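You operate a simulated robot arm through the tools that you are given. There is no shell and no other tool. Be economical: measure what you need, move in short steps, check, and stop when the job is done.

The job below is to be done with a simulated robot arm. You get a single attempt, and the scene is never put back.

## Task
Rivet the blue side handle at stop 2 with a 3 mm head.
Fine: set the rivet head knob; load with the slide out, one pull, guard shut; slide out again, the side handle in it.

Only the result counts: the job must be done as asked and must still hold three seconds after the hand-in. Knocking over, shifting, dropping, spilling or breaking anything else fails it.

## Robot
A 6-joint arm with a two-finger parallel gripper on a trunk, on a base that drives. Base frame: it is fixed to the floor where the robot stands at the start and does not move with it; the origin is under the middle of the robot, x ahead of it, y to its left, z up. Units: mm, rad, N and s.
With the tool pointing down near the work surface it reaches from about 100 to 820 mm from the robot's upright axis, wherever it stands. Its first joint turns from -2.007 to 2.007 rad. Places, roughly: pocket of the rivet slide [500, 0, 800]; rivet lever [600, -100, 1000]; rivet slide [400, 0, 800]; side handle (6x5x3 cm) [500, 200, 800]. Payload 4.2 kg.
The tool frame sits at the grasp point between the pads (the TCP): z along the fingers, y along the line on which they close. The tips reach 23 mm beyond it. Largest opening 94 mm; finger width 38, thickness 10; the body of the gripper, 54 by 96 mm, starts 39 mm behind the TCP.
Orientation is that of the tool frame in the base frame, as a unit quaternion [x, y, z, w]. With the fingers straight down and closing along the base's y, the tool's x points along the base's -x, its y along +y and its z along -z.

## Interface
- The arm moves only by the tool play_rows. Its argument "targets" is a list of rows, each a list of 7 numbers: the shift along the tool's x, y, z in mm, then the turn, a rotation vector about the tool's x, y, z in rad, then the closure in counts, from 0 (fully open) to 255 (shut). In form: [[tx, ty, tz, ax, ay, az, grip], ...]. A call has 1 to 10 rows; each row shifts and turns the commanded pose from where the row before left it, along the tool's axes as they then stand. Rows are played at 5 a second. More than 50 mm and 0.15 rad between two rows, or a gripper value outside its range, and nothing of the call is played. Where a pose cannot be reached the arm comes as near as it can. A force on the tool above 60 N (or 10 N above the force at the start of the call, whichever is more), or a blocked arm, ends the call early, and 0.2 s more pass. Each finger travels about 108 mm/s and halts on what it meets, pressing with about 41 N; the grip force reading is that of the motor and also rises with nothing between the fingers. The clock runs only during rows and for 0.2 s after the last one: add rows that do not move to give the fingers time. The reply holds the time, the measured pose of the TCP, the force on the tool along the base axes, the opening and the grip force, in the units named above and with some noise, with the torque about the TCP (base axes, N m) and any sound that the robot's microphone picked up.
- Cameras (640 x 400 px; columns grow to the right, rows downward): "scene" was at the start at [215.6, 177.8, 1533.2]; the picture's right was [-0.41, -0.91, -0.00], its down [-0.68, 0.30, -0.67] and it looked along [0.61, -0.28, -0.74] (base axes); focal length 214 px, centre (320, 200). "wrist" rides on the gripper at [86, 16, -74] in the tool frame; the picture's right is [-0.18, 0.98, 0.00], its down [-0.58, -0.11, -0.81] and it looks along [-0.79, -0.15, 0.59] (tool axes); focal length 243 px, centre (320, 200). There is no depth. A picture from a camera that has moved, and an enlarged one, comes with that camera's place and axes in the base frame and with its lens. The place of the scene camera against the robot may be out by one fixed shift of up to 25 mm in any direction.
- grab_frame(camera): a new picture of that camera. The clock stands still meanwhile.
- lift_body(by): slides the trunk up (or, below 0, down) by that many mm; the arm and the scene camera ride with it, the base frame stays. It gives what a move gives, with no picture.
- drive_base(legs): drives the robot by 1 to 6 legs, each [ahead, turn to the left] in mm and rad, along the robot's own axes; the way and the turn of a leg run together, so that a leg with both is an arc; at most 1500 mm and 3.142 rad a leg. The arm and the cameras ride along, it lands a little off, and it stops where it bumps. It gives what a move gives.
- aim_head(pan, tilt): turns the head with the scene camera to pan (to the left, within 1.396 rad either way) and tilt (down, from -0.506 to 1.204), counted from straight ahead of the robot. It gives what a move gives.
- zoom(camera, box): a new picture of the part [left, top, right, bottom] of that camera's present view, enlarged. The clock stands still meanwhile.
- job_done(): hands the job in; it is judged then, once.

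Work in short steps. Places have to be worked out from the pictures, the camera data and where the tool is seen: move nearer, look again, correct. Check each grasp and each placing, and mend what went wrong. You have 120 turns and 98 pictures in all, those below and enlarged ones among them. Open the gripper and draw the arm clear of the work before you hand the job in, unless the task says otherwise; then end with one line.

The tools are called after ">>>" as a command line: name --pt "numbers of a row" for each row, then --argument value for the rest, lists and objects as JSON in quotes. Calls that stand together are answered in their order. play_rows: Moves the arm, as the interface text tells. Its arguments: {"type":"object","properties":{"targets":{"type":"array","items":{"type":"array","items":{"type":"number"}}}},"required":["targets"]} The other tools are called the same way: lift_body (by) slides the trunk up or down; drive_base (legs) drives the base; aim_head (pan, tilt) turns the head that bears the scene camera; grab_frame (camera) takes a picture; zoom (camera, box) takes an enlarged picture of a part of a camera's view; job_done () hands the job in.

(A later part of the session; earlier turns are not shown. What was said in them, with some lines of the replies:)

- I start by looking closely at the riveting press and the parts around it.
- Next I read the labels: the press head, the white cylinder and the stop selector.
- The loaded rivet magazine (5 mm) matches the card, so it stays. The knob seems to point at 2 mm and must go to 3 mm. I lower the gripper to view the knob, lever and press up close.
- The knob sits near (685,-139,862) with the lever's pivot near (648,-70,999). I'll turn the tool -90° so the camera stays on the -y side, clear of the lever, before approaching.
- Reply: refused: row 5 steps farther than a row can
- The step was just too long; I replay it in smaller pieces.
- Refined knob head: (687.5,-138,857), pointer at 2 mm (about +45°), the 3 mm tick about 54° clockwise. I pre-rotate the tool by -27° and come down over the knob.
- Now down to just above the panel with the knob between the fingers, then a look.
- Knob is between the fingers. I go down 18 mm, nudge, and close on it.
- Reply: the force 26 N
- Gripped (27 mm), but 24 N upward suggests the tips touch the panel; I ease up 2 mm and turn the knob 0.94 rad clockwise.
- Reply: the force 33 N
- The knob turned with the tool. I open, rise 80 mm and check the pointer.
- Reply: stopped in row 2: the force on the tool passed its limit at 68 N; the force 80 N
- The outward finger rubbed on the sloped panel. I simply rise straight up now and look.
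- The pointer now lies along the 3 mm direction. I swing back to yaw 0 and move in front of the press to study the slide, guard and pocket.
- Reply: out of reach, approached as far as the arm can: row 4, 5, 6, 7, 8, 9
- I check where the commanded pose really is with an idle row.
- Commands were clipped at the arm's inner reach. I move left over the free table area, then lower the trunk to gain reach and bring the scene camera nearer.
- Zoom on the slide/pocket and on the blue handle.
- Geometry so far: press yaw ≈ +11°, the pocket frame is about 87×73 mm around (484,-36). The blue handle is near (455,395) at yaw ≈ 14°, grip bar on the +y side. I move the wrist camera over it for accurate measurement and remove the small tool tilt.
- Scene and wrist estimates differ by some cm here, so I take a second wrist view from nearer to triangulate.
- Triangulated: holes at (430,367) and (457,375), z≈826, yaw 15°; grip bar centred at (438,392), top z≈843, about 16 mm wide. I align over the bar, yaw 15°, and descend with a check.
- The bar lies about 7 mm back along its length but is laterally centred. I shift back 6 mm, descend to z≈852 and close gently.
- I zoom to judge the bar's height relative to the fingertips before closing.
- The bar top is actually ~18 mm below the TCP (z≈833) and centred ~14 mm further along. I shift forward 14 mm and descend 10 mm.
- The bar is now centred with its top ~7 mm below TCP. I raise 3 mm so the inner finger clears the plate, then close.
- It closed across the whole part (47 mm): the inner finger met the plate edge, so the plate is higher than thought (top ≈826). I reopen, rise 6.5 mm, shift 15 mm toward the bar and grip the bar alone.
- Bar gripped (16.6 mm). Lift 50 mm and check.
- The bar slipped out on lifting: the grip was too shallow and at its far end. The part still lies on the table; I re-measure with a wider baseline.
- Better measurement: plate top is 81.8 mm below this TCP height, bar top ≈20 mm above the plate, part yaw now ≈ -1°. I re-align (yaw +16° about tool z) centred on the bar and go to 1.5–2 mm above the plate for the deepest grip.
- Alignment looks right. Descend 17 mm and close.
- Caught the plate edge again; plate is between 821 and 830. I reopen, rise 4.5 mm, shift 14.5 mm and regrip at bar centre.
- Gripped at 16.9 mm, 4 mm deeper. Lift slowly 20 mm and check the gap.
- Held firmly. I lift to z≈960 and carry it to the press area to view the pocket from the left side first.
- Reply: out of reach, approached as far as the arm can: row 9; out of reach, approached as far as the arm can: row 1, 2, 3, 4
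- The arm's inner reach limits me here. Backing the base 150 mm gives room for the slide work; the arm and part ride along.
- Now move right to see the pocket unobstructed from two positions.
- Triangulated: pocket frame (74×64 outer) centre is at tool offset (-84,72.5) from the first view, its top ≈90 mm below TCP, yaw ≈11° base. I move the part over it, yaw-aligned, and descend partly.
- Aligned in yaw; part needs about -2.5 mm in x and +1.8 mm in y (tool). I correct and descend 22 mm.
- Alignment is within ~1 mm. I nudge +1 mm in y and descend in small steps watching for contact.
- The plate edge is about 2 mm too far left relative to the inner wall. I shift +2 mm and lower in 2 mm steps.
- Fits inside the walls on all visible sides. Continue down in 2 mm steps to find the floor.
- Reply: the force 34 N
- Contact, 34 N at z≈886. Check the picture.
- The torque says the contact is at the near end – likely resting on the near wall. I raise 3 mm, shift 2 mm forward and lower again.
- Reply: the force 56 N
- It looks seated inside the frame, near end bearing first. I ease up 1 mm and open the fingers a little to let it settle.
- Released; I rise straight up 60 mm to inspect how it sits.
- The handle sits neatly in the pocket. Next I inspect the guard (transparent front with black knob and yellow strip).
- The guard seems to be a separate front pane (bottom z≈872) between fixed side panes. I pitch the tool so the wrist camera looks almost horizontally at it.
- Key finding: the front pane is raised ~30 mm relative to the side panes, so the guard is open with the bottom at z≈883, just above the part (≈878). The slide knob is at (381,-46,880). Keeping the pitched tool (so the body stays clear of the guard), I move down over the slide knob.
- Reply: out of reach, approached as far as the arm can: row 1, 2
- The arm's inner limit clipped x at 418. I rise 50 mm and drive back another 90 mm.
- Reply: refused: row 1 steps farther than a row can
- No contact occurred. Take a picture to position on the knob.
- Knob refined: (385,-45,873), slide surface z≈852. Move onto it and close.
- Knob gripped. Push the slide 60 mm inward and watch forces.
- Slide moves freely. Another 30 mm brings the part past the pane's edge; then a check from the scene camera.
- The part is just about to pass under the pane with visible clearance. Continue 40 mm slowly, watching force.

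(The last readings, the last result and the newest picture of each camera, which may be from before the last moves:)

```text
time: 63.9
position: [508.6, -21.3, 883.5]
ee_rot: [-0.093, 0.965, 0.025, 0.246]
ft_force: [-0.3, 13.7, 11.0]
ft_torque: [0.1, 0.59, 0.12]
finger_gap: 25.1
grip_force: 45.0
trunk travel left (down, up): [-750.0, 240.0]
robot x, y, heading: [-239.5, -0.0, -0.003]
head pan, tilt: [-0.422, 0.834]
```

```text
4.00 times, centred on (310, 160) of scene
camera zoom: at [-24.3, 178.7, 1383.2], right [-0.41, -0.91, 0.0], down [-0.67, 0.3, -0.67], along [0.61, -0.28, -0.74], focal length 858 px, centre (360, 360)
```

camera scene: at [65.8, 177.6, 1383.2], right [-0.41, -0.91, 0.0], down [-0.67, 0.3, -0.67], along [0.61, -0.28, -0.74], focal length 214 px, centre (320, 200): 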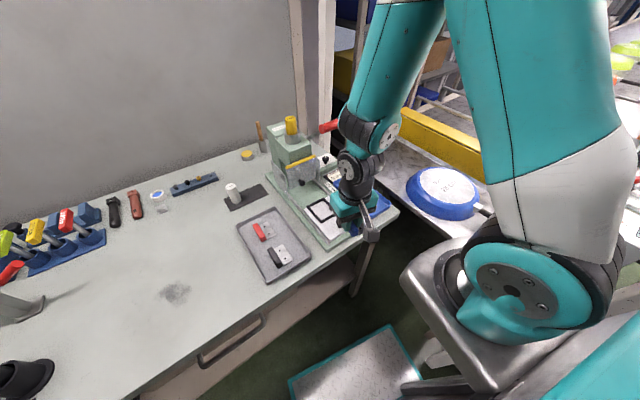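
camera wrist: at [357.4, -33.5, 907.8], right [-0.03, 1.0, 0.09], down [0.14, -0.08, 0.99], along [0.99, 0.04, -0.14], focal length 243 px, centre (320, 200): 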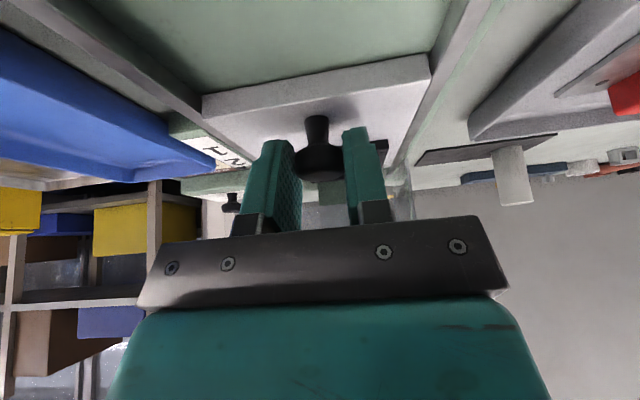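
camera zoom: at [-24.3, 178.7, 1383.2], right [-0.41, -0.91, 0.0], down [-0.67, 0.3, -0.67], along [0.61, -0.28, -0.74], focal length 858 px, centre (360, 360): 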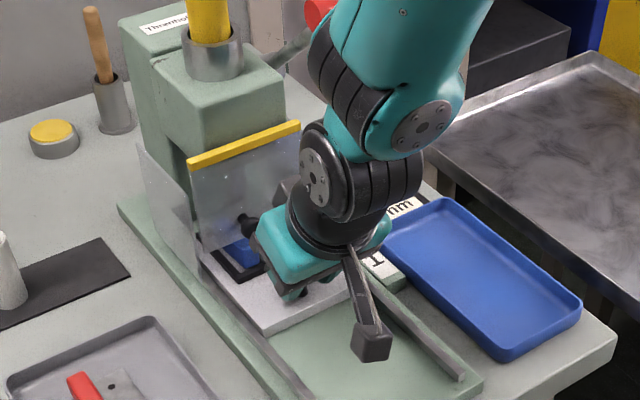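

The part passes under the pane. But the gripper body is getting close to the guard's knob, so I release the slide knob, back off 55 mm, close the fingers and push from behind with the fingertips.

>>> play_rows --pt "0 0 0 0 0 0 120" --pt "0 0 0 0 0 0 100" --pt "24.2 0 -13.2 0 0 0 100" --pt "24.2 0 -13.2 0 0 0 100" --pt "0 0 0 0 0 0 255" --pt "0 0 0 0 0 0 255" --pt "0 0 0 0 0 0 255"

>>> grab_frame --camera "wrist"

```text
time: 65.5
position: [454.1, -30.9, 883.5]
ee_rot: [-0.092, 0.965, 0.024, 0.245]
ft_force: [0.8, -0.5, 0.0]
ft_torque: [-0.01, -0.01, 0.01]
finger_gap: 0.1
grip_force: 40.7
trunk travel left (down, up): [-750.0, 240.0]
robot x, y, heading: [-241.5, 1.1, -0.002]
head pan, tilt: [-0.422, 0.834]
```

```text
23 pictures are left
camera wrist: at [342.3, -36.6, 906.8], right [-0.03, 1.0, 0.09], down [0.14, -0.08, 0.99], along [0.99, 0.04, -0.14], focal length 243 px, centre (320, 200)
```

wrist: 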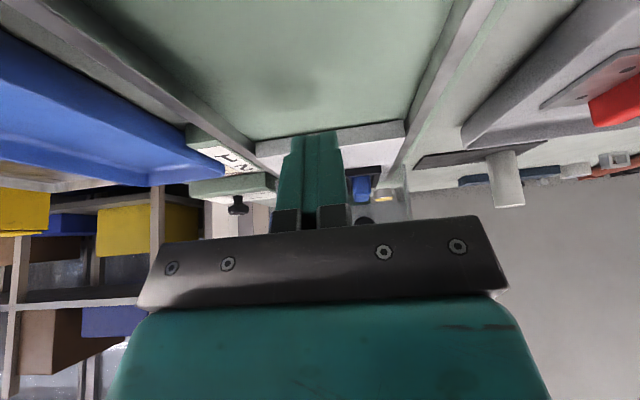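

The slide's rear edge now lines up with mark "1"; mark "2" is ~30 mm further. I push with the closed fingers: 20 mm free travel, then about 25 mm, and read.

>>> play_rows --pt "-8.8 0 4.8 0 0 0 255" --pt "-8.8 0 4.8 0 0 0 255" --pt "-7 0 3.8 0 0 0 255" --pt "-7 0 3.8 0 0 0 255" --pt "-5 0 2.7 0 0 0 255" --pt "-3 0 1.6 0 0 0 255" --pt "0 0 0 0 0 0 255"

>>> grab_frame --camera "wrist"

```text
time: 67.1
position: [498.2, -22.7, 885.3]
ee_rot: [-0.093, 0.965, 0.025, 0.245]
ft_force: [0.3, -0.1, 0.0]
ft_torque: [0.0, -0.01, -0.03]
finger_gap: 0.0
grip_force: 41.4
trunk travel left (down, up): [-750.0, 240.0]
robot x, y, heading: [-239.9, -1.9, 0.002]
head pan, tilt: [-0.422, 0.834]
```

```text
22 pictures are left
camera wrist: at [386.4, -28.8, 907.5], right [-0.03, 1.0, 0.09], down [0.14, -0.08, 0.99], along [0.99, 0.04, -0.14], focal length 243 px, centre (320, 200)
```

wrist: 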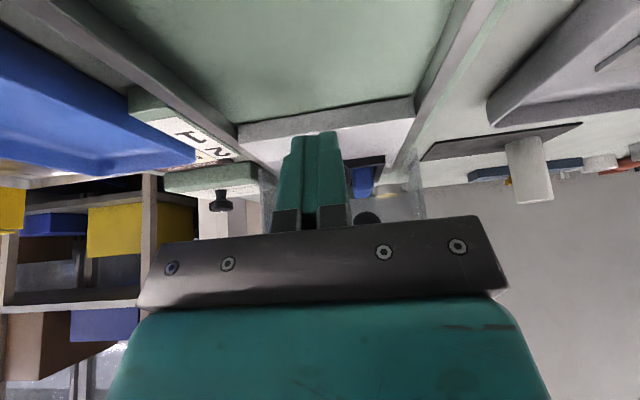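

The slide moved ~18 mm past "1" with almost no friction; ~12 mm remain to "2". I push on in small steps.

>>> play_rows --pt "-4.4 0 2.4 0 0 0 255" --pt "-3.5 0 1.9 0 0 0 255" --pt "0 0 0 0 0 0 255"

>>> zoom --camera "wrist" --box '[130, 80, 440, 230]'

```text
time: 67.9
position: [508.0, -19.6, 883.2]
ee_rot: [-0.093, 0.965, 0.024, 0.245]
ft_force: [-0.6, -0.6, -0.5]
ft_torque: [-0.03, -0.01, 0.02]
finger_gap: 0.1
grip_force: 40.9
trunk travel left (down, up): [-750.0, 240.0]
robot x, y, heading: [-240.7, 2.0, 0.0]
head pan, tilt: [-0.422, 0.834]
```

```text
2.06 times, centred on (285, 155) of wrist
camera zoom: at [396.1, -26.2, 907.3], right [-0.03, 1.0, 0.09], down [0.14, -0.08, 0.99], along [0.99, 0.04, -0.14], focal length 501 px, centre (392, 293)
```

zoom: 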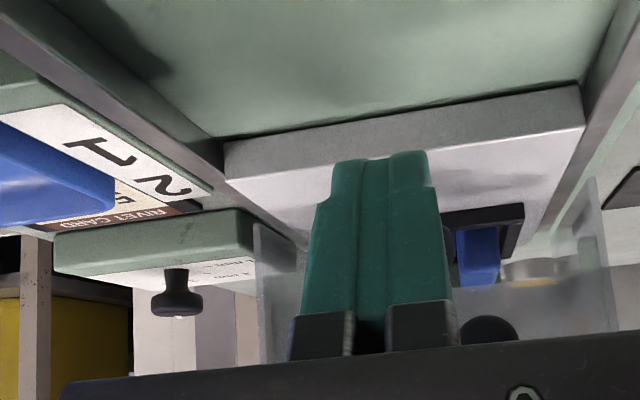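

No click yet; rear edge is ~4 mm short of "2". Push 3 + 3 mm watching for a stop or a sound.

>>> play_rows --pt "-2.6 0 1.4 0 0 0 255" --pt "-2.6 0 1.4 0 0 0 255" --pt "0 0 0 0 0 0 255"

```text
time: 68.7
position: [510.9, -19.9, 884.2]
ee_rot: [-0.092, 0.965, 0.024, 0.243]
ft_force: [-26.3, -3.2, 10.0]
ft_torque: [-0.07, 0.03, 0.12]
finger_gap: 0.2
grip_force: 41.0
trunk travel left (down, up): [-750.0, 240.0]
robot x, y, heading: [-242.1, 2.2, 0.001]
head pan, tilt: [-0.422, 0.834]
```

Firm stop (26 N) at mark 2 – the slide is at stop 2. I retreat, rise, and look again at the guard knob to locate it accurately.

>>> play_rows --pt "35.1 0 -19.2 0 0 0 255" --pt "-18.2 0 -33.4 0 0 0 255" --pt "-18.2 25 -33.4 0 0 0 255" --pt "0 0 0 0 0 0 255" --pt "0 0 0 0 0 0 255"

>>> zoom --camera "wrist" --box '[200, 50, 440, 230]'

```text
time: 69.9
position: [469.3, -3.6, 960.6]
ee_rot: [-0.092, 0.965, 0.025, 0.245]
ft_force: [-0.5, -0.1, -0.7]
ft_torque: [0.01, -0.02, -0.01]
finger_gap: 0.0
grip_force: 41.0
trunk travel left (down, up): [-750.0, 240.0]
robot x, y, heading: [-238.5, 0.9, 0.003]
head pan, tilt: [-0.422, 0.834]
```

```text
2.22 times, centred on (320, 140) of wrist
camera zoom: at [357.9, -7.7, 984.4], right [-0.03, 1.0, 0.09], down [0.14, -0.08, 0.99], along [0.99, 0.04, -0.14], focal length 539 px, centre (320, 333)
```

zoom: 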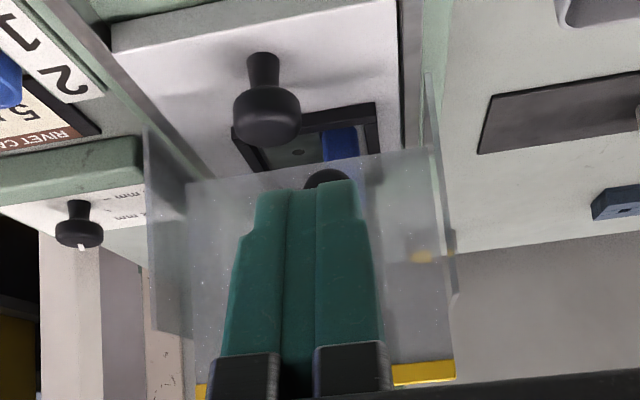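

The slide is at mark 2 and the part is just behind the pane. To push the guard down by its knob (~(551,8,903)) without touching lever or pane, I pitch the tool further (to ≈-0.9) and approach part way.

>>> play_rows --pt "0 0 0 0 -0.1333 0 255" --pt "0 0 0 0 -0.1333 0 255" --pt "0 0 0 0 -0.1333 0 255" --pt "-24.9 0 31.3 0 0 0 255" --pt "0 0 0 0 0 0 255"

>>> zoom --camera "wrist" --box '[200, 30, 440, 230]'

>>> zoom --camera "scene" --box '[260, 110, 360, 190]'

```text
time: 71.1
position: [509.1, 4.1, 960.9]
ee_rot: [-0.087, 0.897, 0.043, 0.432]
ft_force: [0.5, -0.5, 0.1]
ft_torque: [0.0, 0.01, 0.03]
finger_gap: 0.2
grip_force: 40.8
trunk travel left (down, up): [-750.0, 240.0]
robot x, y, heading: [-239.1, 3.1, -0.0]
head pan, tilt: [-0.422, 0.834]
```

```text
2.00 times, centred on (320, 130) of wrist
camera zoom: at [397.0, -1.6, 939.1], right [-0.07, 0.99, 0.15], down [-0.24, -0.16, 0.96], along [0.97, 0.04, 0.25], focal length 485 px, centre (320, 340)
```

zoom: 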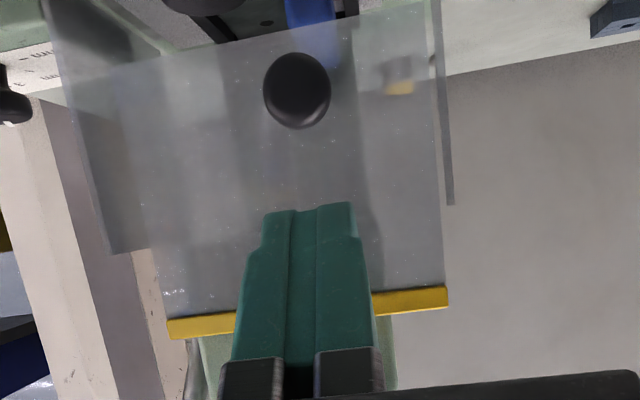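

```text
5.00 times, centred on (310, 150) of scene
camera zoom: at [-23.9, 178.0, 1383.2], right [-0.41, -0.91, 0.0], down [-0.67, 0.3, -0.67], along [0.61, -0.28, -0.74], focal length 1072 px, centre (370, 450)
```

zoom: 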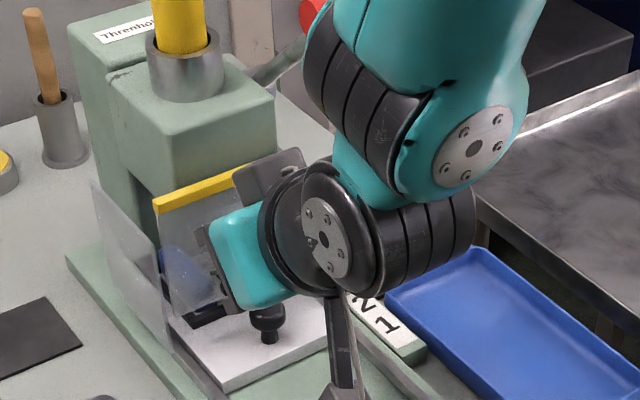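

Ball knob refined: (549,9,904), r≈10. I move above it and start pressing down in 7 mm steps.

>>> play_rows --pt "-6.5 1.2 30.7 0 0 0 255" --pt "0 0 0 0 0 0 255" --pt "5.5 0 4.4 0 0 0 255" --pt "5.5 0 4.4 0 0 0 255" --pt "0 0 0 0 0 0 255"

>>> zoom --camera "wrist" --box '[200, 30, 440, 230]'

```text
time: 72.3
position: [534.3, 11.3, 935.8]
ee_rot: [-0.085, 0.896, 0.042, 0.435]
ft_force: [-10.9, -1.7, 28.2]
ft_torque: [-0.08, -0.12, -0.04]
finger_gap: 0.2
grip_force: 41.2
trunk travel left (down, up): [-750.0, 240.0]
robot x, y, heading: [-242.8, 2.9, -0.004]
head pan, tilt: [-0.422, 0.834]
```

```text
2.00 times, centred on (320, 130) of wrist
camera zoom: at [423.1, 5.3, 912.8], right [-0.08, 0.99, 0.15], down [-0.25, -0.16, 0.96], along [0.97, 0.04, 0.26], focal length 485 px, centre (320, 340)
```

zoom: 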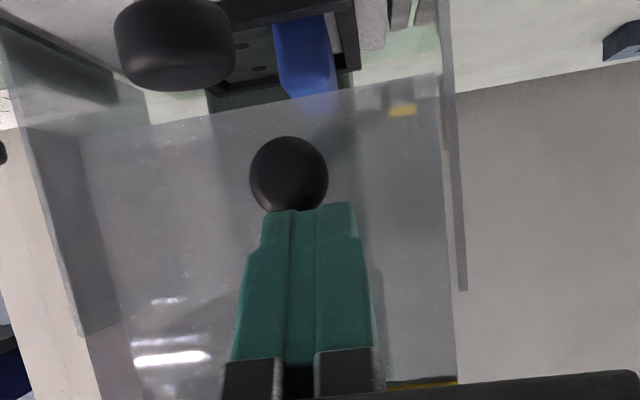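

In contact with the ball (28 N). I continue pressing down.

>>> play_rows --pt "3.9 0 3.1 0 0 0 255" --pt "3.9 0 3.1 0 0 0 255" --pt "3.9 0 3.1 0 0 0 255" --pt "0 0 0 0 0 0 255"

```text
time: 72.8
position: [533.9, 12.4, 932.7]
ee_rot: [-0.086, 0.893, 0.043, 0.439]
ft_force: [-31.6, -4.6, 33.4]
ft_torque: [-0.14, 0.22, -0.13]
finger_gap: 0.1
grip_force: 40.7
trunk travel left (down, up): [-750.0, 240.0]
robot x, y, heading: [-239.5, 2.0, 0.002]
head pan, tilt: [-0.422, 0.834]
stopped in row 2: the force on the tool passed its limit at 64 N (the readings are from after the stop); the commanded pose is now the measured one
```

It doesn't move down even at 60 N; perhaps this already is its shut (lowest) position, the 30 mm slot being the slide's passage. To test, I grip the ball knob and try gently to lift.

>>> play_rows --pt "-11.7 0 -9.3 0 0 0 255" --pt "21.8 -3 -27.4 0 0 0 200" --pt "0 -3.2 0 0 0 0 146" --pt "22.7 0 18 0 0 0 146" --pt "-11.8 0 14.9 0 0 0 146" --pt "-11.8 0 14.9 0 0 0 146" --pt "0 0 0 0 0 0 146"

>>> zoom --camera "wrist" --box '[200, 30, 440, 230]'

```text
time: 74.4
position: [539.9, 5.9, 914.1]
ee_rot: [-0.085, 0.896, 0.041, 0.435]
ft_force: [-36.2, -6.1, 8.8]
ft_torque: [-0.01, -0.32, 0.19]
finger_gap: 40.1
grip_force: 0.1
trunk travel left (down, up): [-750.0, 240.0]
robot x, y, heading: [-241.4, -2.8, -0.005]
head pan, tilt: [-0.422, 0.834]
```

```text
2.00 times, centred on (320, 130) of wrist
camera zoom: at [427.8, -0.1, 892.6], right [-0.07, 0.99, 0.14], down [-0.25, -0.16, 0.96], along [0.97, 0.04, 0.26], focal length 485 px, centre (320, 340)
```

zoom: 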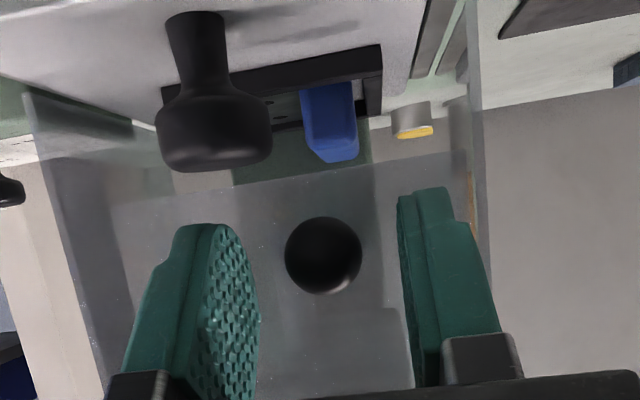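

The ball is between the fingers; tips press on the pane (36 N), so I back off 4 mm, close on the ball and try lifting 6 mm.

>>> play_rows --pt "2.5 0 -3.1 0 0 0 146" --pt "0 0 0 0 0 0 255" --pt "0 0 0 0 0 0 255" --pt "0 0 0 0 0 0 255"

>>> play_rows --pt "-2.3 0 -1.9 0 0 0 255" --pt "-2.3 0 -1.9 0 0 0 255" --pt "-2.3 0 -1.9 0 0 0 255" --pt "0 0 0 0 0 0 255"

```text
time: 75.4
position: [538.6, 5.0, 917.5]
ee_rot: [-0.086, 0.895, 0.043, 0.436]
ft_force: [-13.8, 4.6, -0.8]
ft_torque: [0.14, 0.0, 0.11]
finger_gap: 18.7
grip_force: 45.6
trunk travel left (down, up): [-750.0, 240.0]
robot x, y, heading: [-239.3, 3.1, 0.002]
head pan, tilt: [-0.422, 0.834]
```

```text
time: 76.4
position: [535.2, 4.7, 920.1]
ee_rot: [-0.086, 0.897, 0.041, 0.431]
ft_force: [-8.7, 4.6, -37.3]
ft_torque: [-0.11, 0.8, 0.1]
finger_gap: 18.8
grip_force: 45.5
trunk travel left (down, up): [-750.0, 240.0]
robot x, y, heading: [-239.7, 0.8, -0.01]
head pan, tilt: [-0.422, 0.834]
```

The knob neither lowers nor lifts, and pushing inward is solid: the pane evidently hinges at its top and hangs closed – the guard is shut. I release the ball and withdraw upward, turning the tool vertical again.

>>> play_rows --pt "6.2 0 5 0 0 0 255" --pt "0 0 0 0 0 0 160" --pt "0 0 0 0 0 0 146" --pt "22 0 -27.5 0 0 0 146" --pt "22 0 -27.5 0 0 0 146" --pt "0 0 0 0 0.15 0 146" --pt "0 0 0 0 0.15 0 200" --pt "0 0 0 0 0.15 0 255" --pt "0 0 0 0 0.15 0 255" --pt "0 0 0 0 0 0 255"

```text
time: 78.6
position: [467.8, -8.8, 915.7]
ee_rot: [-0.093, 0.984, 0.014, 0.153]
ft_force: [-0.5, 0.0, 0.1]
ft_torque: [0.0, 0.0, 0.01]
finger_gap: 0.2
grip_force: 40.7
trunk travel left (down, up): [-750.0, 240.0]
robot x, y, heading: [-237.2, 0.3, -0.001]
head pan, tilt: [-0.422, 0.834]
```

Now rise to see the lever from in front.

>>> play_rows --pt "-12.1 0 -38.1 0 0 0 255" --pt "-12.1 0 -38.1 0 0 0 255" --pt "-12.1 0 -38.1 0 0 0 255" --pt "-12.1 0 -38.1 0 0 0 255" --pt "-6 0 -19 0 0 0 255" --pt "0 0 0 0 0 0 255"

>>> grab_frame --camera "wrist"

```text
time: 80.0
position: [466.3, -8.5, 1095.8]
ee_rot: [-0.094, 0.984, 0.015, 0.154]
ft_force: [0.3, -0.5, -1.0]
ft_torque: [0.0, 0.0, -0.03]
finger_gap: 0.2
grip_force: 41.3
trunk travel left (down, up): [-750.0, 240.0]
robot x, y, heading: [-239.4, 2.2, -0.001]
head pan, tilt: [-0.422, 0.834]
```

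```text
15 pictures are left
camera wrist: at [360.8, -12.4, 1139.4], right [-0.01, 1.0, 0.06], down [0.32, -0.05, 0.94], along [0.95, 0.03, -0.32], focal length 243 px, centre (320, 200)
```

wrist: 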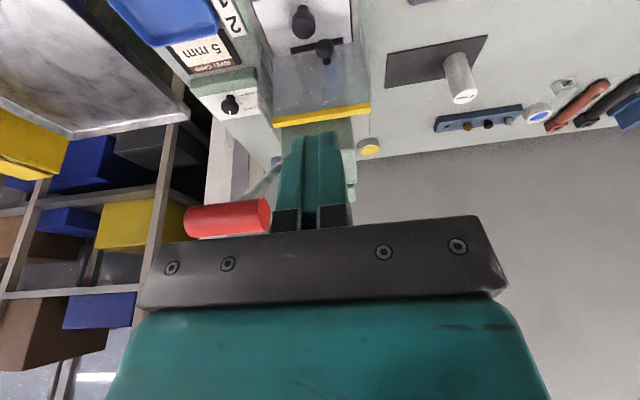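

Handle runs from about (539,-107) to (528,-46) at z≈1091, pivot (648,-70,999), radius ≈147. I rise, turn the tool vertical and drive forward 90 mm for better reach.

>>> play_rows --pt "-13.6 0 -42.9 0 0 0 255" --pt "-3 0 -9.5 0 0 0 255" --pt "0 0 0 0 0.1023 0 255" --pt "0 0 0 0 0.1023 0 255" --pt "0 0 0 0 0.1023 0 255" --pt "0 0 0 0 0 0 255"

>>> drive_base --legs '[[90, 0]]'

```text
time: 81.4
position: [468.7, -9.2, 1151.7]
ee_rot: [-0.095, 0.995, 0.0, 0.0]
ft_force: [0.2, 0.5, 0.1]
ft_torque: [-0.03, 0.0, -0.01]
finger_gap: 0.0
grip_force: 40.8
trunk travel left (down, up): [-750.0, 240.0]
robot x, y, heading: [-240.4, 2.5, -0.004]
head pan, tilt: [-0.422, 0.834]
```

```text
time: 82.5
position: [556.8, -9.3, 1151.3]
ee_rot: [-0.095, 0.995, 0.0, 0.001]
ft_force: [0.2, 0.7, -0.3]
ft_torque: [0.0, -0.02, -0.02]
finger_gap: 0.0
grip_force: 41.2
trunk travel left (down, up): [-750.0, 240.0]
robot x, y, heading: [-149.6, 1.0, -0.002]
head pan, tilt: [-0.422, 0.834]
```

Move over the lever handle and look before pressing.

>>> play_rows --pt "18.4 -28.2 0 0 0 0 255" --pt "18.4 -28.2 0 0 0 0 255" --pt "0 0 14 0 0 0 255" --pt "0 0 0 0 0 0 255"

>>> grab_frame --camera "wrist"

```text
time: 83.5
position: [531.1, -72.3, 1136.4]
ee_rot: [-0.094, 0.996, 0.0, 0.001]
ft_force: [-0.2, -0.6, 0.3]
ft_torque: [-0.02, 0.0, 0.0]
finger_gap: 0.1
grip_force: 41.3
trunk travel left (down, up): [-750.0, 240.0]
robot x, y, heading: [-148.5, -0.6, -0.004]
head pan, tilt: [-0.422, 0.834]
```

```text
14 pictures are left
camera wrist: at [443.7, -72.6, 1210.4], right [0.0, 1.0, 0.0], down [0.59, 0.0, 0.81], along [0.81, 0.0, -0.59], focal length 243 px, centre (320, 200)
```

wrist: 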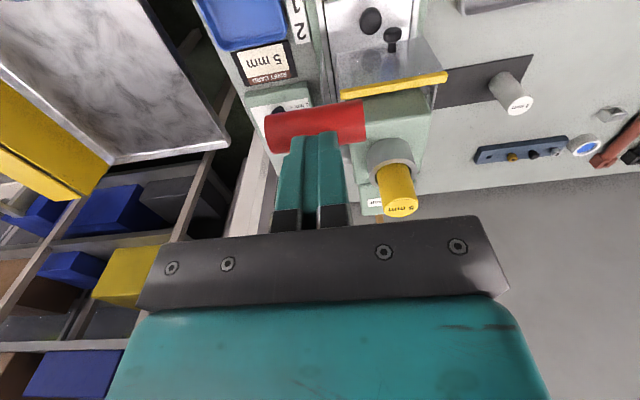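

Well centred on the handle. Now press down along the arc – first part of the stroke.

>>> play_rows --pt "0 0 9 0 0 0 255" --pt "12.6 0 18.5 0 0 0 255" --pt "9 0 18.5 0 0 0 255" --pt "6.4 0 19.4 0 0 0 255" --pt "3.5 0 20.2 0 0 0 255" --pt "0.7 0 20.4 0 0 0 255" --pt "-2.2 0 20.5 0 0 0 255" --pt "-5 0 19.5 0 0 0 255" --pt "-7.6 0 19 0 0 0 255" --pt "0 0 0 0 0 0 255"

>>> grab_frame --camera "wrist"

```text
time: 85.6
position: [512.8, -74.0, 977.6]
ee_rot: [-0.096, 0.995, 0.001, 0.003]
ft_force: [-20.8, -0.7, 40.7]
ft_torque: [-0.02, -0.27, -0.02]
finger_gap: 0.1
grip_force: 41.5
trunk travel left (down, up): [-750.0, 240.0]
robot x, y, heading: [-153.5, 0.5, -0.0]
head pan, tilt: [-0.422, 0.834]
stopped in row 10: the force on the tool passed its limit at 65 N (the readings are from after the stop); the commanded pose is now the measured one
```

```text
13 pictures are left
camera wrist: at [425.2, -75.2, 1052.1], right [0.0, 1.0, 0.0], down [0.59, 0.0, 0.81], along [0.81, 0.0, -0.59], focal length 243 px, centre (320, 200)
```

wrist: 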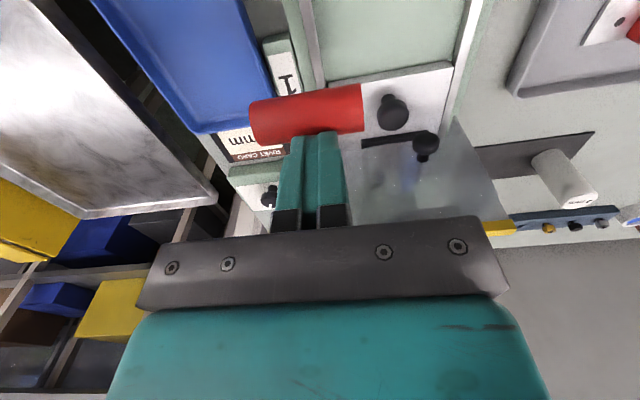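

The lever stopped near the bottom of its arc (65 N). One more small push confirms whether this is the end stop.

>>> play_rows --pt "-1.5 0 2.5 0 0 0 255" --pt "-1.5 0 2.5 0 0 0 255" --pt "0 0 0 0 0 0 255"

```text
time: 86.0
position: [513.3, -73.8, 978.7]
ee_rot: [-0.095, 0.996, 0.001, 0.001]
ft_force: [-23.0, -0.2, 40.5]
ft_torque: [0.04, -0.25, -0.02]
finger_gap: 0.1
grip_force: 41.4
trunk travel left (down, up): [-750.0, 240.0]
robot x, y, heading: [-150.1, -0.5, -0.002]
head pan, tilt: [-0.422, 0.834]
stopped in row 1: the force on the tool passed its limit at 66 N (the readings are from after the stop); the commanded pose is now the measured one
```

Solid end stop: full pull done. I let the lever rise by retracing the arc.

>>> play_rows --pt "6 0 -18 0 0 0 255" --pt "5 0 -20 0 0 0 255" --pt "2 0 -21 0 0 0 255" --pt "-1 0 -21 0 0 0 255" --pt "-3.5 0 -21 0 0 0 255" --pt "-6 0 -20 0 0 0 255" --pt "-9 0 -20 0 0 0 255" --pt "-12 0 -22 0 0 0 255" --pt "0 0 -20 0 0 0 255" --pt "0 0 0 0 0 0 255"

>>> grab_frame --camera "wrist"

```text
time: 88.2
position: [534.5, -70.3, 1158.2]
ee_rot: [-0.095, 0.995, 0.001, 0.002]
ft_force: [-0.4, -0.2, 0.4]
ft_torque: [0.0, 0.03, 0.02]
finger_gap: 0.0
grip_force: 40.7
trunk travel left (down, up): [-750.0, 240.0]
robot x, y, heading: [-152.6, 0.9, -0.002]
head pan, tilt: [-0.422, 0.834]
```

```text
12 pictures are left
camera wrist: at [446.7, -71.9, 1232.2], right [0.0, 1.0, 0.0], down [0.59, 0.0, 0.81], along [0.81, 0.0, -0.59], focal length 243 px, centre (320, 200)
```

wrist: 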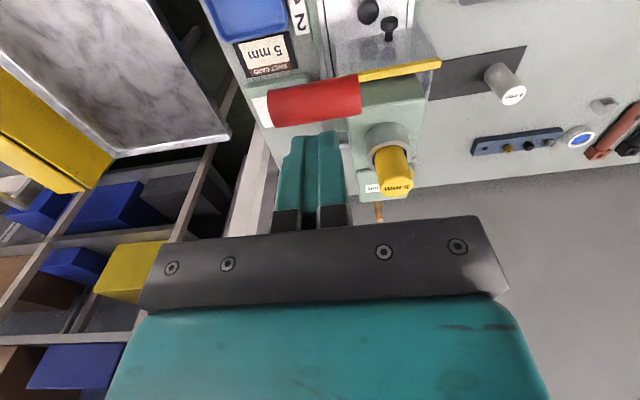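

Lever sprang back to its rest. The guard ball sits close above the slide knob, so a side grip there is blocked; instead I'll press lightly on top of the slide knob with pitched, closed fingertips and drag it back ~50 mm first. I withdraw from the lever and pitch the tool.

>>> play_rows --pt "0 48 0 0 0 0 255" --pt "41 0 0 0 0 0 255" --pt "41 0 0 0 0 0 255" --pt "0 0 0 0 -0.15 0 255" --pt "0 0 0 0 -0.15 0 255" --pt "0 0 0 0 -0.15 0 255" --pt "0 0 0 0 -0.15 0 255" --pt "0 0 0 0 -0.15 0 255" --pt "0 0 0 0 -0.15 0 255" --pt "0 0 0 0 0 0 255"

```text
time: 90.3
position: [447.2, -39.7, 1161.7]
ee_rot: [-0.085, 0.896, 0.042, 0.434]
ft_force: [-1.3, -0.5, 0.0]
ft_torque: [0.0, 0.01, 0.03]
finger_gap: 0.0
grip_force: 41.3
out of reach, approached as far as the arm can: row 9
trunk travel left (down, up): [-750.0, 240.0]
robot x, y, heading: [-149.9, 0.9, -0.005]
head pan, tilt: [-0.422, 0.834]
```

Now descend in front of the press to z≈922.

>>> play_rows --pt "31.3 0 24.9 0 0 0 255" --pt "31.3 0 24.9 0 0 0 255" --pt "31.3 0 24.9 0 0 0 255" --pt "31.3 0 24.9 0 0 0 255" --pt "31.3 0 24.9 0 0 0 255" --pt "31.3 0 24.9 0 0 0 255" --pt "0 0 0 0 0 0 255"

>>> grab_frame --camera "wrist"

```text
time: 92.0
position: [473.1, -35.6, 925.0]
ee_rot: [-0.085, 0.895, 0.043, 0.435]
ft_force: [0.6, 0.4, 0.0]
ft_torque: [-0.01, 0.03, -0.03]
finger_gap: 0.2
grip_force: 40.8
out of reach, approached as far as the arm can: row 1, 2, 3
trunk travel left (down, up): [-750.0, 240.0]
robot x, y, heading: [-147.7, 4.8, -0.002]
head pan, tilt: [-0.422, 0.834]
```

```text
11 pictures are left
camera wrist: at [362.1, -40.9, 903.2], right [-0.07, 0.99, 0.15], down [-0.25, -0.16, 0.96], along [0.97, 0.03, 0.26], focal length 243 px, centre (320, 200)
```

wrist: 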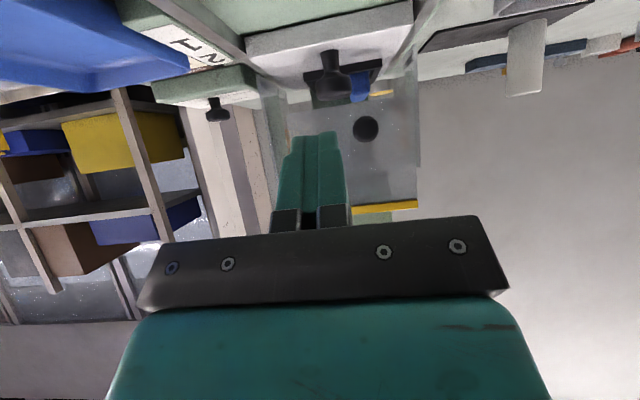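

Base back 90 mm first so I can drag the slide out, then approach above the knob.

>>> drive_base --legs '[[-90, 0]]'

```text
time: 93.0
position: [384.0, -35.3, 925.9]
ee_rot: [-0.085, 0.896, 0.042, 0.434]
ft_force: [0.0, -1.2, -0.7]
ft_torque: [-0.04, 0.01, 0.03]
finger_gap: 0.0
grip_force: 41.7
trunk travel left (down, up): [-750.0, 240.0]
robot x, y, heading: [-236.1, -1.1, -0.007]
head pan, tilt: [-0.422, 0.834]
```

>>> play_rows --pt "-24.9 -3.3 31.3 0 0 0 255" --pt "-24.9 -3.3 31.3 0 0 0 255" --pt "-24.9 -3.3 31.3 0 0 0 255" --pt "-24.2 -3.3 30.5 0 0 0 255" --pt "0 0 0 0 0 0 255"

>>> zoom --camera "wrist" --box '[200, 0, 440, 220]'

```text
time: 94.2
position: [544.5, -18.6, 926.8]
ee_rot: [-0.084, 0.896, 0.041, 0.433]
ft_force: [-10.6, -1.3, 3.0]
ft_torque: [0.05, -0.08, 0.04]
finger_gap: 0.0
grip_force: 40.7
trunk travel left (down, up): [-750.0, 240.0]
robot x, y, heading: [-237.9, 1.2, -0.0]
head pan, tilt: [-0.422, 0.834]
```

```text
1.82 times, centred on (320, 110) of wrist
camera zoom: at [431.4, -23.5, 904.8], right [-0.07, 0.99, 0.15], down [-0.25, -0.16, 0.96], along [0.97, 0.03, 0.25], focal length 441 px, centre (320, 364)
```

zoom: 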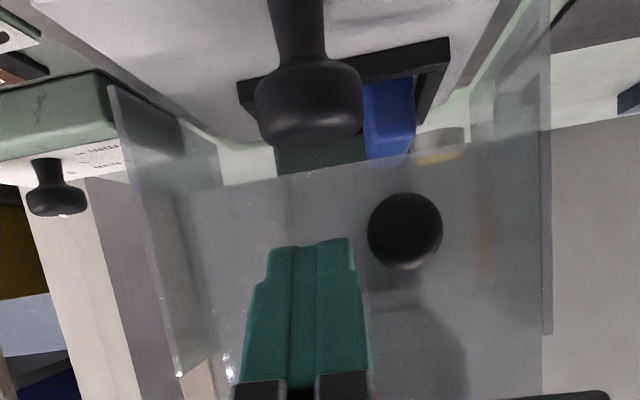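

Aligned above the slide knob, just touching the pane; back 4 mm and press down 10–12 mm.

>>> play_rows --pt "2.5 0 -3.1 0 0 0 255" --pt "3.1 0 2.5 0 0 0 255" --pt "3.1 0 2.5 0 0 0 255" --pt "2.3 0 1.9 0 0 0 255" --pt "0 0 0 0 0 0 255"

```text
time: 95.5
position: [541.5, -18.1, 915.5]
ee_rot: [-0.085, 0.896, 0.042, 0.434]
ft_force: [0.1, 0.8, -0.6]
ft_torque: [-0.02, 0.03, 0.01]
finger_gap: 0.0
grip_force: 41.1
trunk travel left (down, up): [-750.0, 240.0]
robot x, y, heading: [-237.8, -1.1, -0.009]
head pan, tilt: [-0.422, 0.834]
```

>>> play_rows --pt "1.6 0 1.25 0 0 0 255" --pt "1.6 0 1.25 0 0 0 255" --pt "1.6 0 1.25 0 0 0 255" --pt "0 0 0 0 0 0 255"

```text
time: 96.5
position: [540.3, -20.1, 909.9]
ee_rot: [-0.086, 0.896, 0.042, 0.434]
ft_force: [0.3, -0.7, 0.3]
ft_torque: [0.0, 0.0, -0.01]
finger_gap: 0.0
grip_force: 41.2
trunk travel left (down, up): [-750.0, 240.0]
robot x, y, heading: [-240.2, 1.4, -0.009]
head pan, tilt: [-0.422, 0.834]
```

No contact yet; continue in 2 mm steps.

>>> play_rows --pt "1.6 0 1.25 0 0 0 255" --pt "1.6 0 1.25 0 0 0 255" --pt "0 0 0 0 0 0 255"

```text
time: 97.2
position: [542.0, -19.1, 909.2]
ee_rot: [-0.085, 0.895, 0.042, 0.437]
ft_force: [-6.6, -0.8, 25.4]
ft_torque: [0.01, 0.03, 0.03]
finger_gap: 0.1
grip_force: 41.2
trunk travel left (down, up): [-750.0, 240.0]
robot x, y, heading: [-237.9, 0.0, -0.006]
head pan, tilt: [-0.422, 0.834]
```

Contact at 25 N – a good press. Drag back 48 mm along the rail.

>>> play_rows --pt "5 0 -6.3 0 0 0 255" --pt "5 0 -6.3 0 0 0 255" --pt "5 0 -6.3 0 0 0 255" --pt "5 0 -6.3 0 0 0 255" --pt "5 0 -6.3 0 0 0 255" --pt "5 0 -6.3 0 0 0 255" --pt "0 0 0 0 0 0 255"

>>> grab_frame --camera "wrist"

```text
time: 98.8
position: [492.9, -27.6, 908.3]
ee_rot: [-0.085, 0.894, 0.042, 0.439]
ft_force: [0.4, 0.6, 43.7]
ft_torque: [0.17, -0.26, -0.44]
finger_gap: 0.0
grip_force: 40.9
trunk travel left (down, up): [-750.0, 240.0]
robot x, y, heading: [-239.1, 1.0, -0.008]
head pan, tilt: [-0.422, 0.834]
```

```text
9 pictures are left
camera wrist: at [381.4, -33.6, 885.3], right [-0.07, 0.99, 0.15], down [-0.26, -0.16, 0.95], along [0.96, 0.03, 0.26], focal length 243 px, centre (320, 200)
```

wrist: 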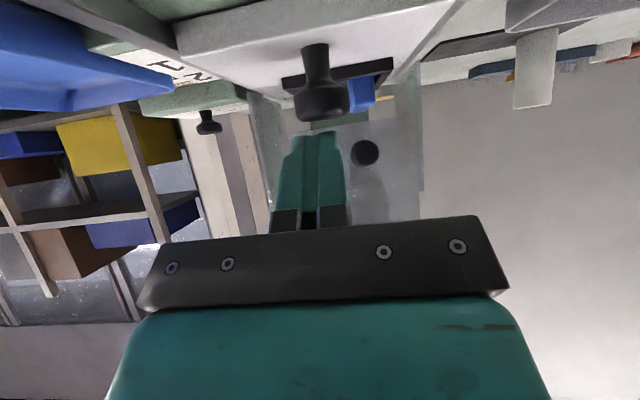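

The drag works – the slide came ~50 mm. I ease the press by 1 mm and drag another 100 mm.

>>> play_rows --pt "-0.8 0 -0.6 0 0 0 255" --pt "6.2 0 -7.8 0 0 0 255" --pt "6.2 0 -7.8 0 0 0 255" --pt "6.2 0 -7.8 0 0 0 255" --pt "6.2 0 -7.8 0 0 0 255" --pt "6.2 0 -7.8 0 0 0 255" --pt "6.2 0 -7.8 0 0 0 255" --pt "6.2 0 -7.8 0 0 0 255" --pt "6.2 0 -7.8 0 0 0 255" --pt "0 0 0 0 0 0 255"

>>> zoom --camera "scene" --box '[260, 110, 380, 210]'

```text
time: 101.0
position: [414.2, -43.7, 909.0]
ee_rot: [-0.083, 0.894, 0.041, 0.439]
ft_force: [2.2, -8.8, 46.7]
ft_torque: [-0.1, -0.33, -0.22]
finger_gap: 0.0
grip_force: 41.2
trunk travel left (down, up): [-750.0, 240.0]
robot x, y, heading: [-237.7, 2.2, -0.0]
head pan, tilt: [-0.422, 0.834]
```

```text
4.00 times, centred on (320, 160) of scene
camera zoom: at [-23.8, 177.0, 1383.6], right [-0.41, -0.91, 0.0], down [-0.67, 0.31, -0.67], along [0.61, -0.28, -0.74], focal length 858 px, centre (320, 360)
```

zoom: 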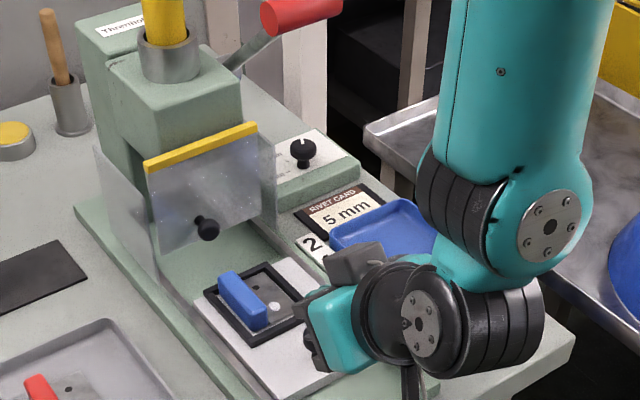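

The near hole now carries a rivet head, and the handle sits in the pocket. Drag the remaining ~36 mm to fully out.

>>> play_rows --pt "5.6 0 -7 0 0 0 255" --pt "5.6 0 -7 0 0 0 255" --pt "5.6 0 -7 0 0 0 255" --pt "5.6 0 -7 0 0 0 255" --pt "0 0 0 0 0 0 255"

>>> zoom --camera "scene" --box '[260, 130, 380, 230]'

```text
time: 101.9
position: [392.6, -48.3, 909.6]
ee_rot: [-0.083, 0.893, 0.041, 0.441]
ft_force: [0.3, 1.1, 20.0]
ft_torque: [0.13, -0.11, -0.2]
finger_gap: 0.0
grip_force: 41.3
trunk travel left (down, up): [-750.0, 240.0]
robot x, y, heading: [-239.0, 2.2, -0.01]
head pan, tilt: [-0.422, 0.834]
stopped in row 4: the force on the tool passed its limit at 60 N (the readings are from after the stop); the commanded pose is now the measured one
```

```text
4.00 times, centred on (320, 180) of scene
camera zoom: at [-23.1, 177.4, 1382.6], right [-0.41, -0.91, 0.0], down [-0.67, 0.31, -0.67], along [0.61, -0.28, -0.74], focal length 858 px, centre (320, 280)
```

zoom: 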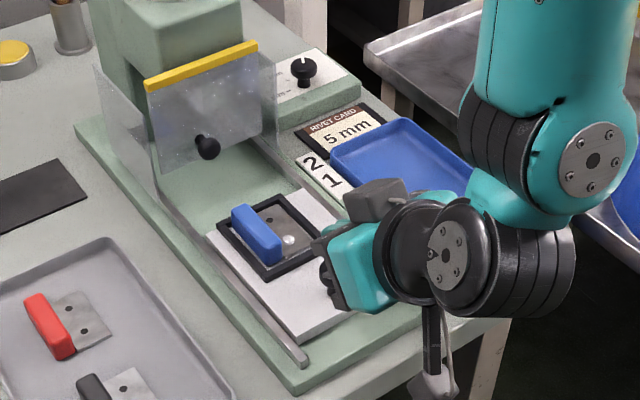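

Almost out; press crept up to 60 N. I ease up 1.5 mm and drag the last ~20 mm until the stop.

>>> play_rows --pt "-0.8 0 -0.6 0 0 0 255" --pt "3.7 0 -4.7 0 0 0 255" --pt "3.7 0 -4.7 0 0 0 255" --pt "3.7 0 -4.7 0 0 0 255" --pt "3.7 0 -4.7 0 0 0 255" --pt "0 0 0 0 0 0 255"

```text
time: 103.3
position: [367.8, -52.8, 908.1]
ee_rot: [-0.084, 0.894, 0.041, 0.438]
ft_force: [-0.2, 0.6, -0.5]
ft_torque: [0.0, 0.0, 0.0]
finger_gap: 0.0
grip_force: 40.8
trunk travel left (down, up): [-750.0, 240.0]
robot x, y, heading: [-239.5, 0.3, -0.007]
head pan, tilt: [-0.422, 0.834]
```

Contact ended – the finger slid off once the slide hit its outer stop, I think. I rise and check.

>>> play_rows --pt "-23.5 0 -18.7 0 0 0 255" --pt "-23.5 0 -18.7 0 0 0 255" --pt "-23.5 0 -18.7 0 0 0 255" --pt "0 0 0 0 0.15 0 255" --pt "0 0 0 0 0.15 0 255" --pt "0 0 0 0 0.15 0 255" --pt "0 0 0 0 0.15 0 255" --pt "0 0 0 0 0 0 255"

>>> zoom --camera "wrist" --box '[180, 20, 460, 220]'

>>> zoom --camera "scene" --box '[260, 130, 380, 230]'

```text
time: 105.1
position: [383.4, -50.8, 994.7]
ee_rot: [-0.093, 0.983, 0.015, 0.155]
ft_force: [0.8, -0.2, 0.4]
ft_torque: [0.0, 0.0, 0.01]
finger_gap: 0.0
grip_force: 40.9
out of reach, approached as far as the arm can: row 2, 3
trunk travel left (down, up): [-750.0, 240.0]
robot x, y, heading: [-237.9, -0.5, -0.014]
head pan, tilt: [-0.422, 0.834]
```

```text
2.00 times, centred on (320, 120) of wrist
camera zoom: at [278.6, -54.4, 1038.3], right [-0.01, 1.0, 0.06], down [0.32, -0.05, 0.95], along [0.95, 0.03, -0.32], focal length 485 px, centre (320, 360)
```

zoom: 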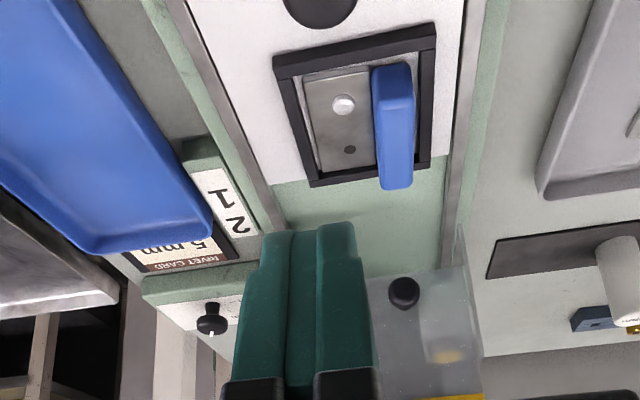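

```text
4.00 times, centred on (320, 180) of scene
camera zoom: at [-22.3, 177.3, 1383.2], right [-0.41, -0.91, 0.0], down [-0.67, 0.31, -0.67], along [0.61, -0.28, -0.74], focal length 858 px, centre (320, 280)
```

zoom: 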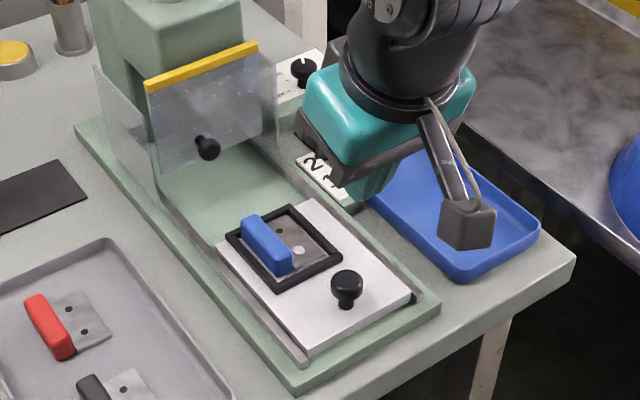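

The slide is back at its starting (out) position, the handle in the pocket with one rivet, lever and guard at rest. I raise the arm clear and open the gripper.

>>> play_rows --pt "-12.1 0 -38.1 0 0 0 255" --pt "-12.1 0 -38.1 0 0 0 200" --pt "0 0 0 0 0 0 0" --pt "0 0 0 0 0 0 0" --pt "0 0 0 0 0 0 0" --pt "0 0 0 0 0 0 0"

>>> zoom --camera "scene" --box '[240, 110, 400, 240]'

```text
time: 106.5
position: [383.8, -49.5, 1074.6]
ee_rot: [-0.091, 0.983, 0.014, 0.156]
ft_force: [0.3, 0.3, 0.0]
ft_torque: [-0.01, -0.03, 0.0]
finger_gap: 93.8
grip_force: 0.0
trunk travel left (down, up): [-750.0, 240.0]
robot x, y, heading: [-235.7, -0.4, -0.002]
head pan, tilt: [-0.422, 0.834]
```

```text
3.08 times, centred on (320, 175) of scene
camera zoom: at [-22.3, 177.3, 1383.2], right [-0.41, -0.91, 0.0], down [-0.67, 0.31, -0.67], along [0.61, -0.28, -0.74], focal length 660 px, centre (320, 277)
```

zoom: 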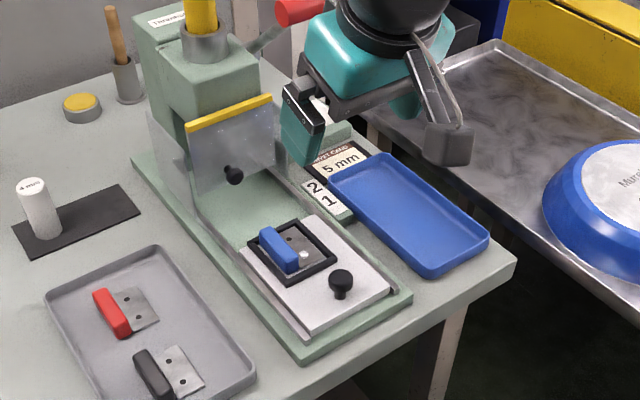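

Everything is in place and the arm is clear, so I hand in the job.

>>> job_done

```text
The job is handed in.
```

I set the head knob to 3 mm and riveted the blue side handle at stop 2 with one full lever pull. The slide is back out with the handle in its pocket, one rivet head showing. I took the guard as shut because it would not move when I pushed it down, up or in.
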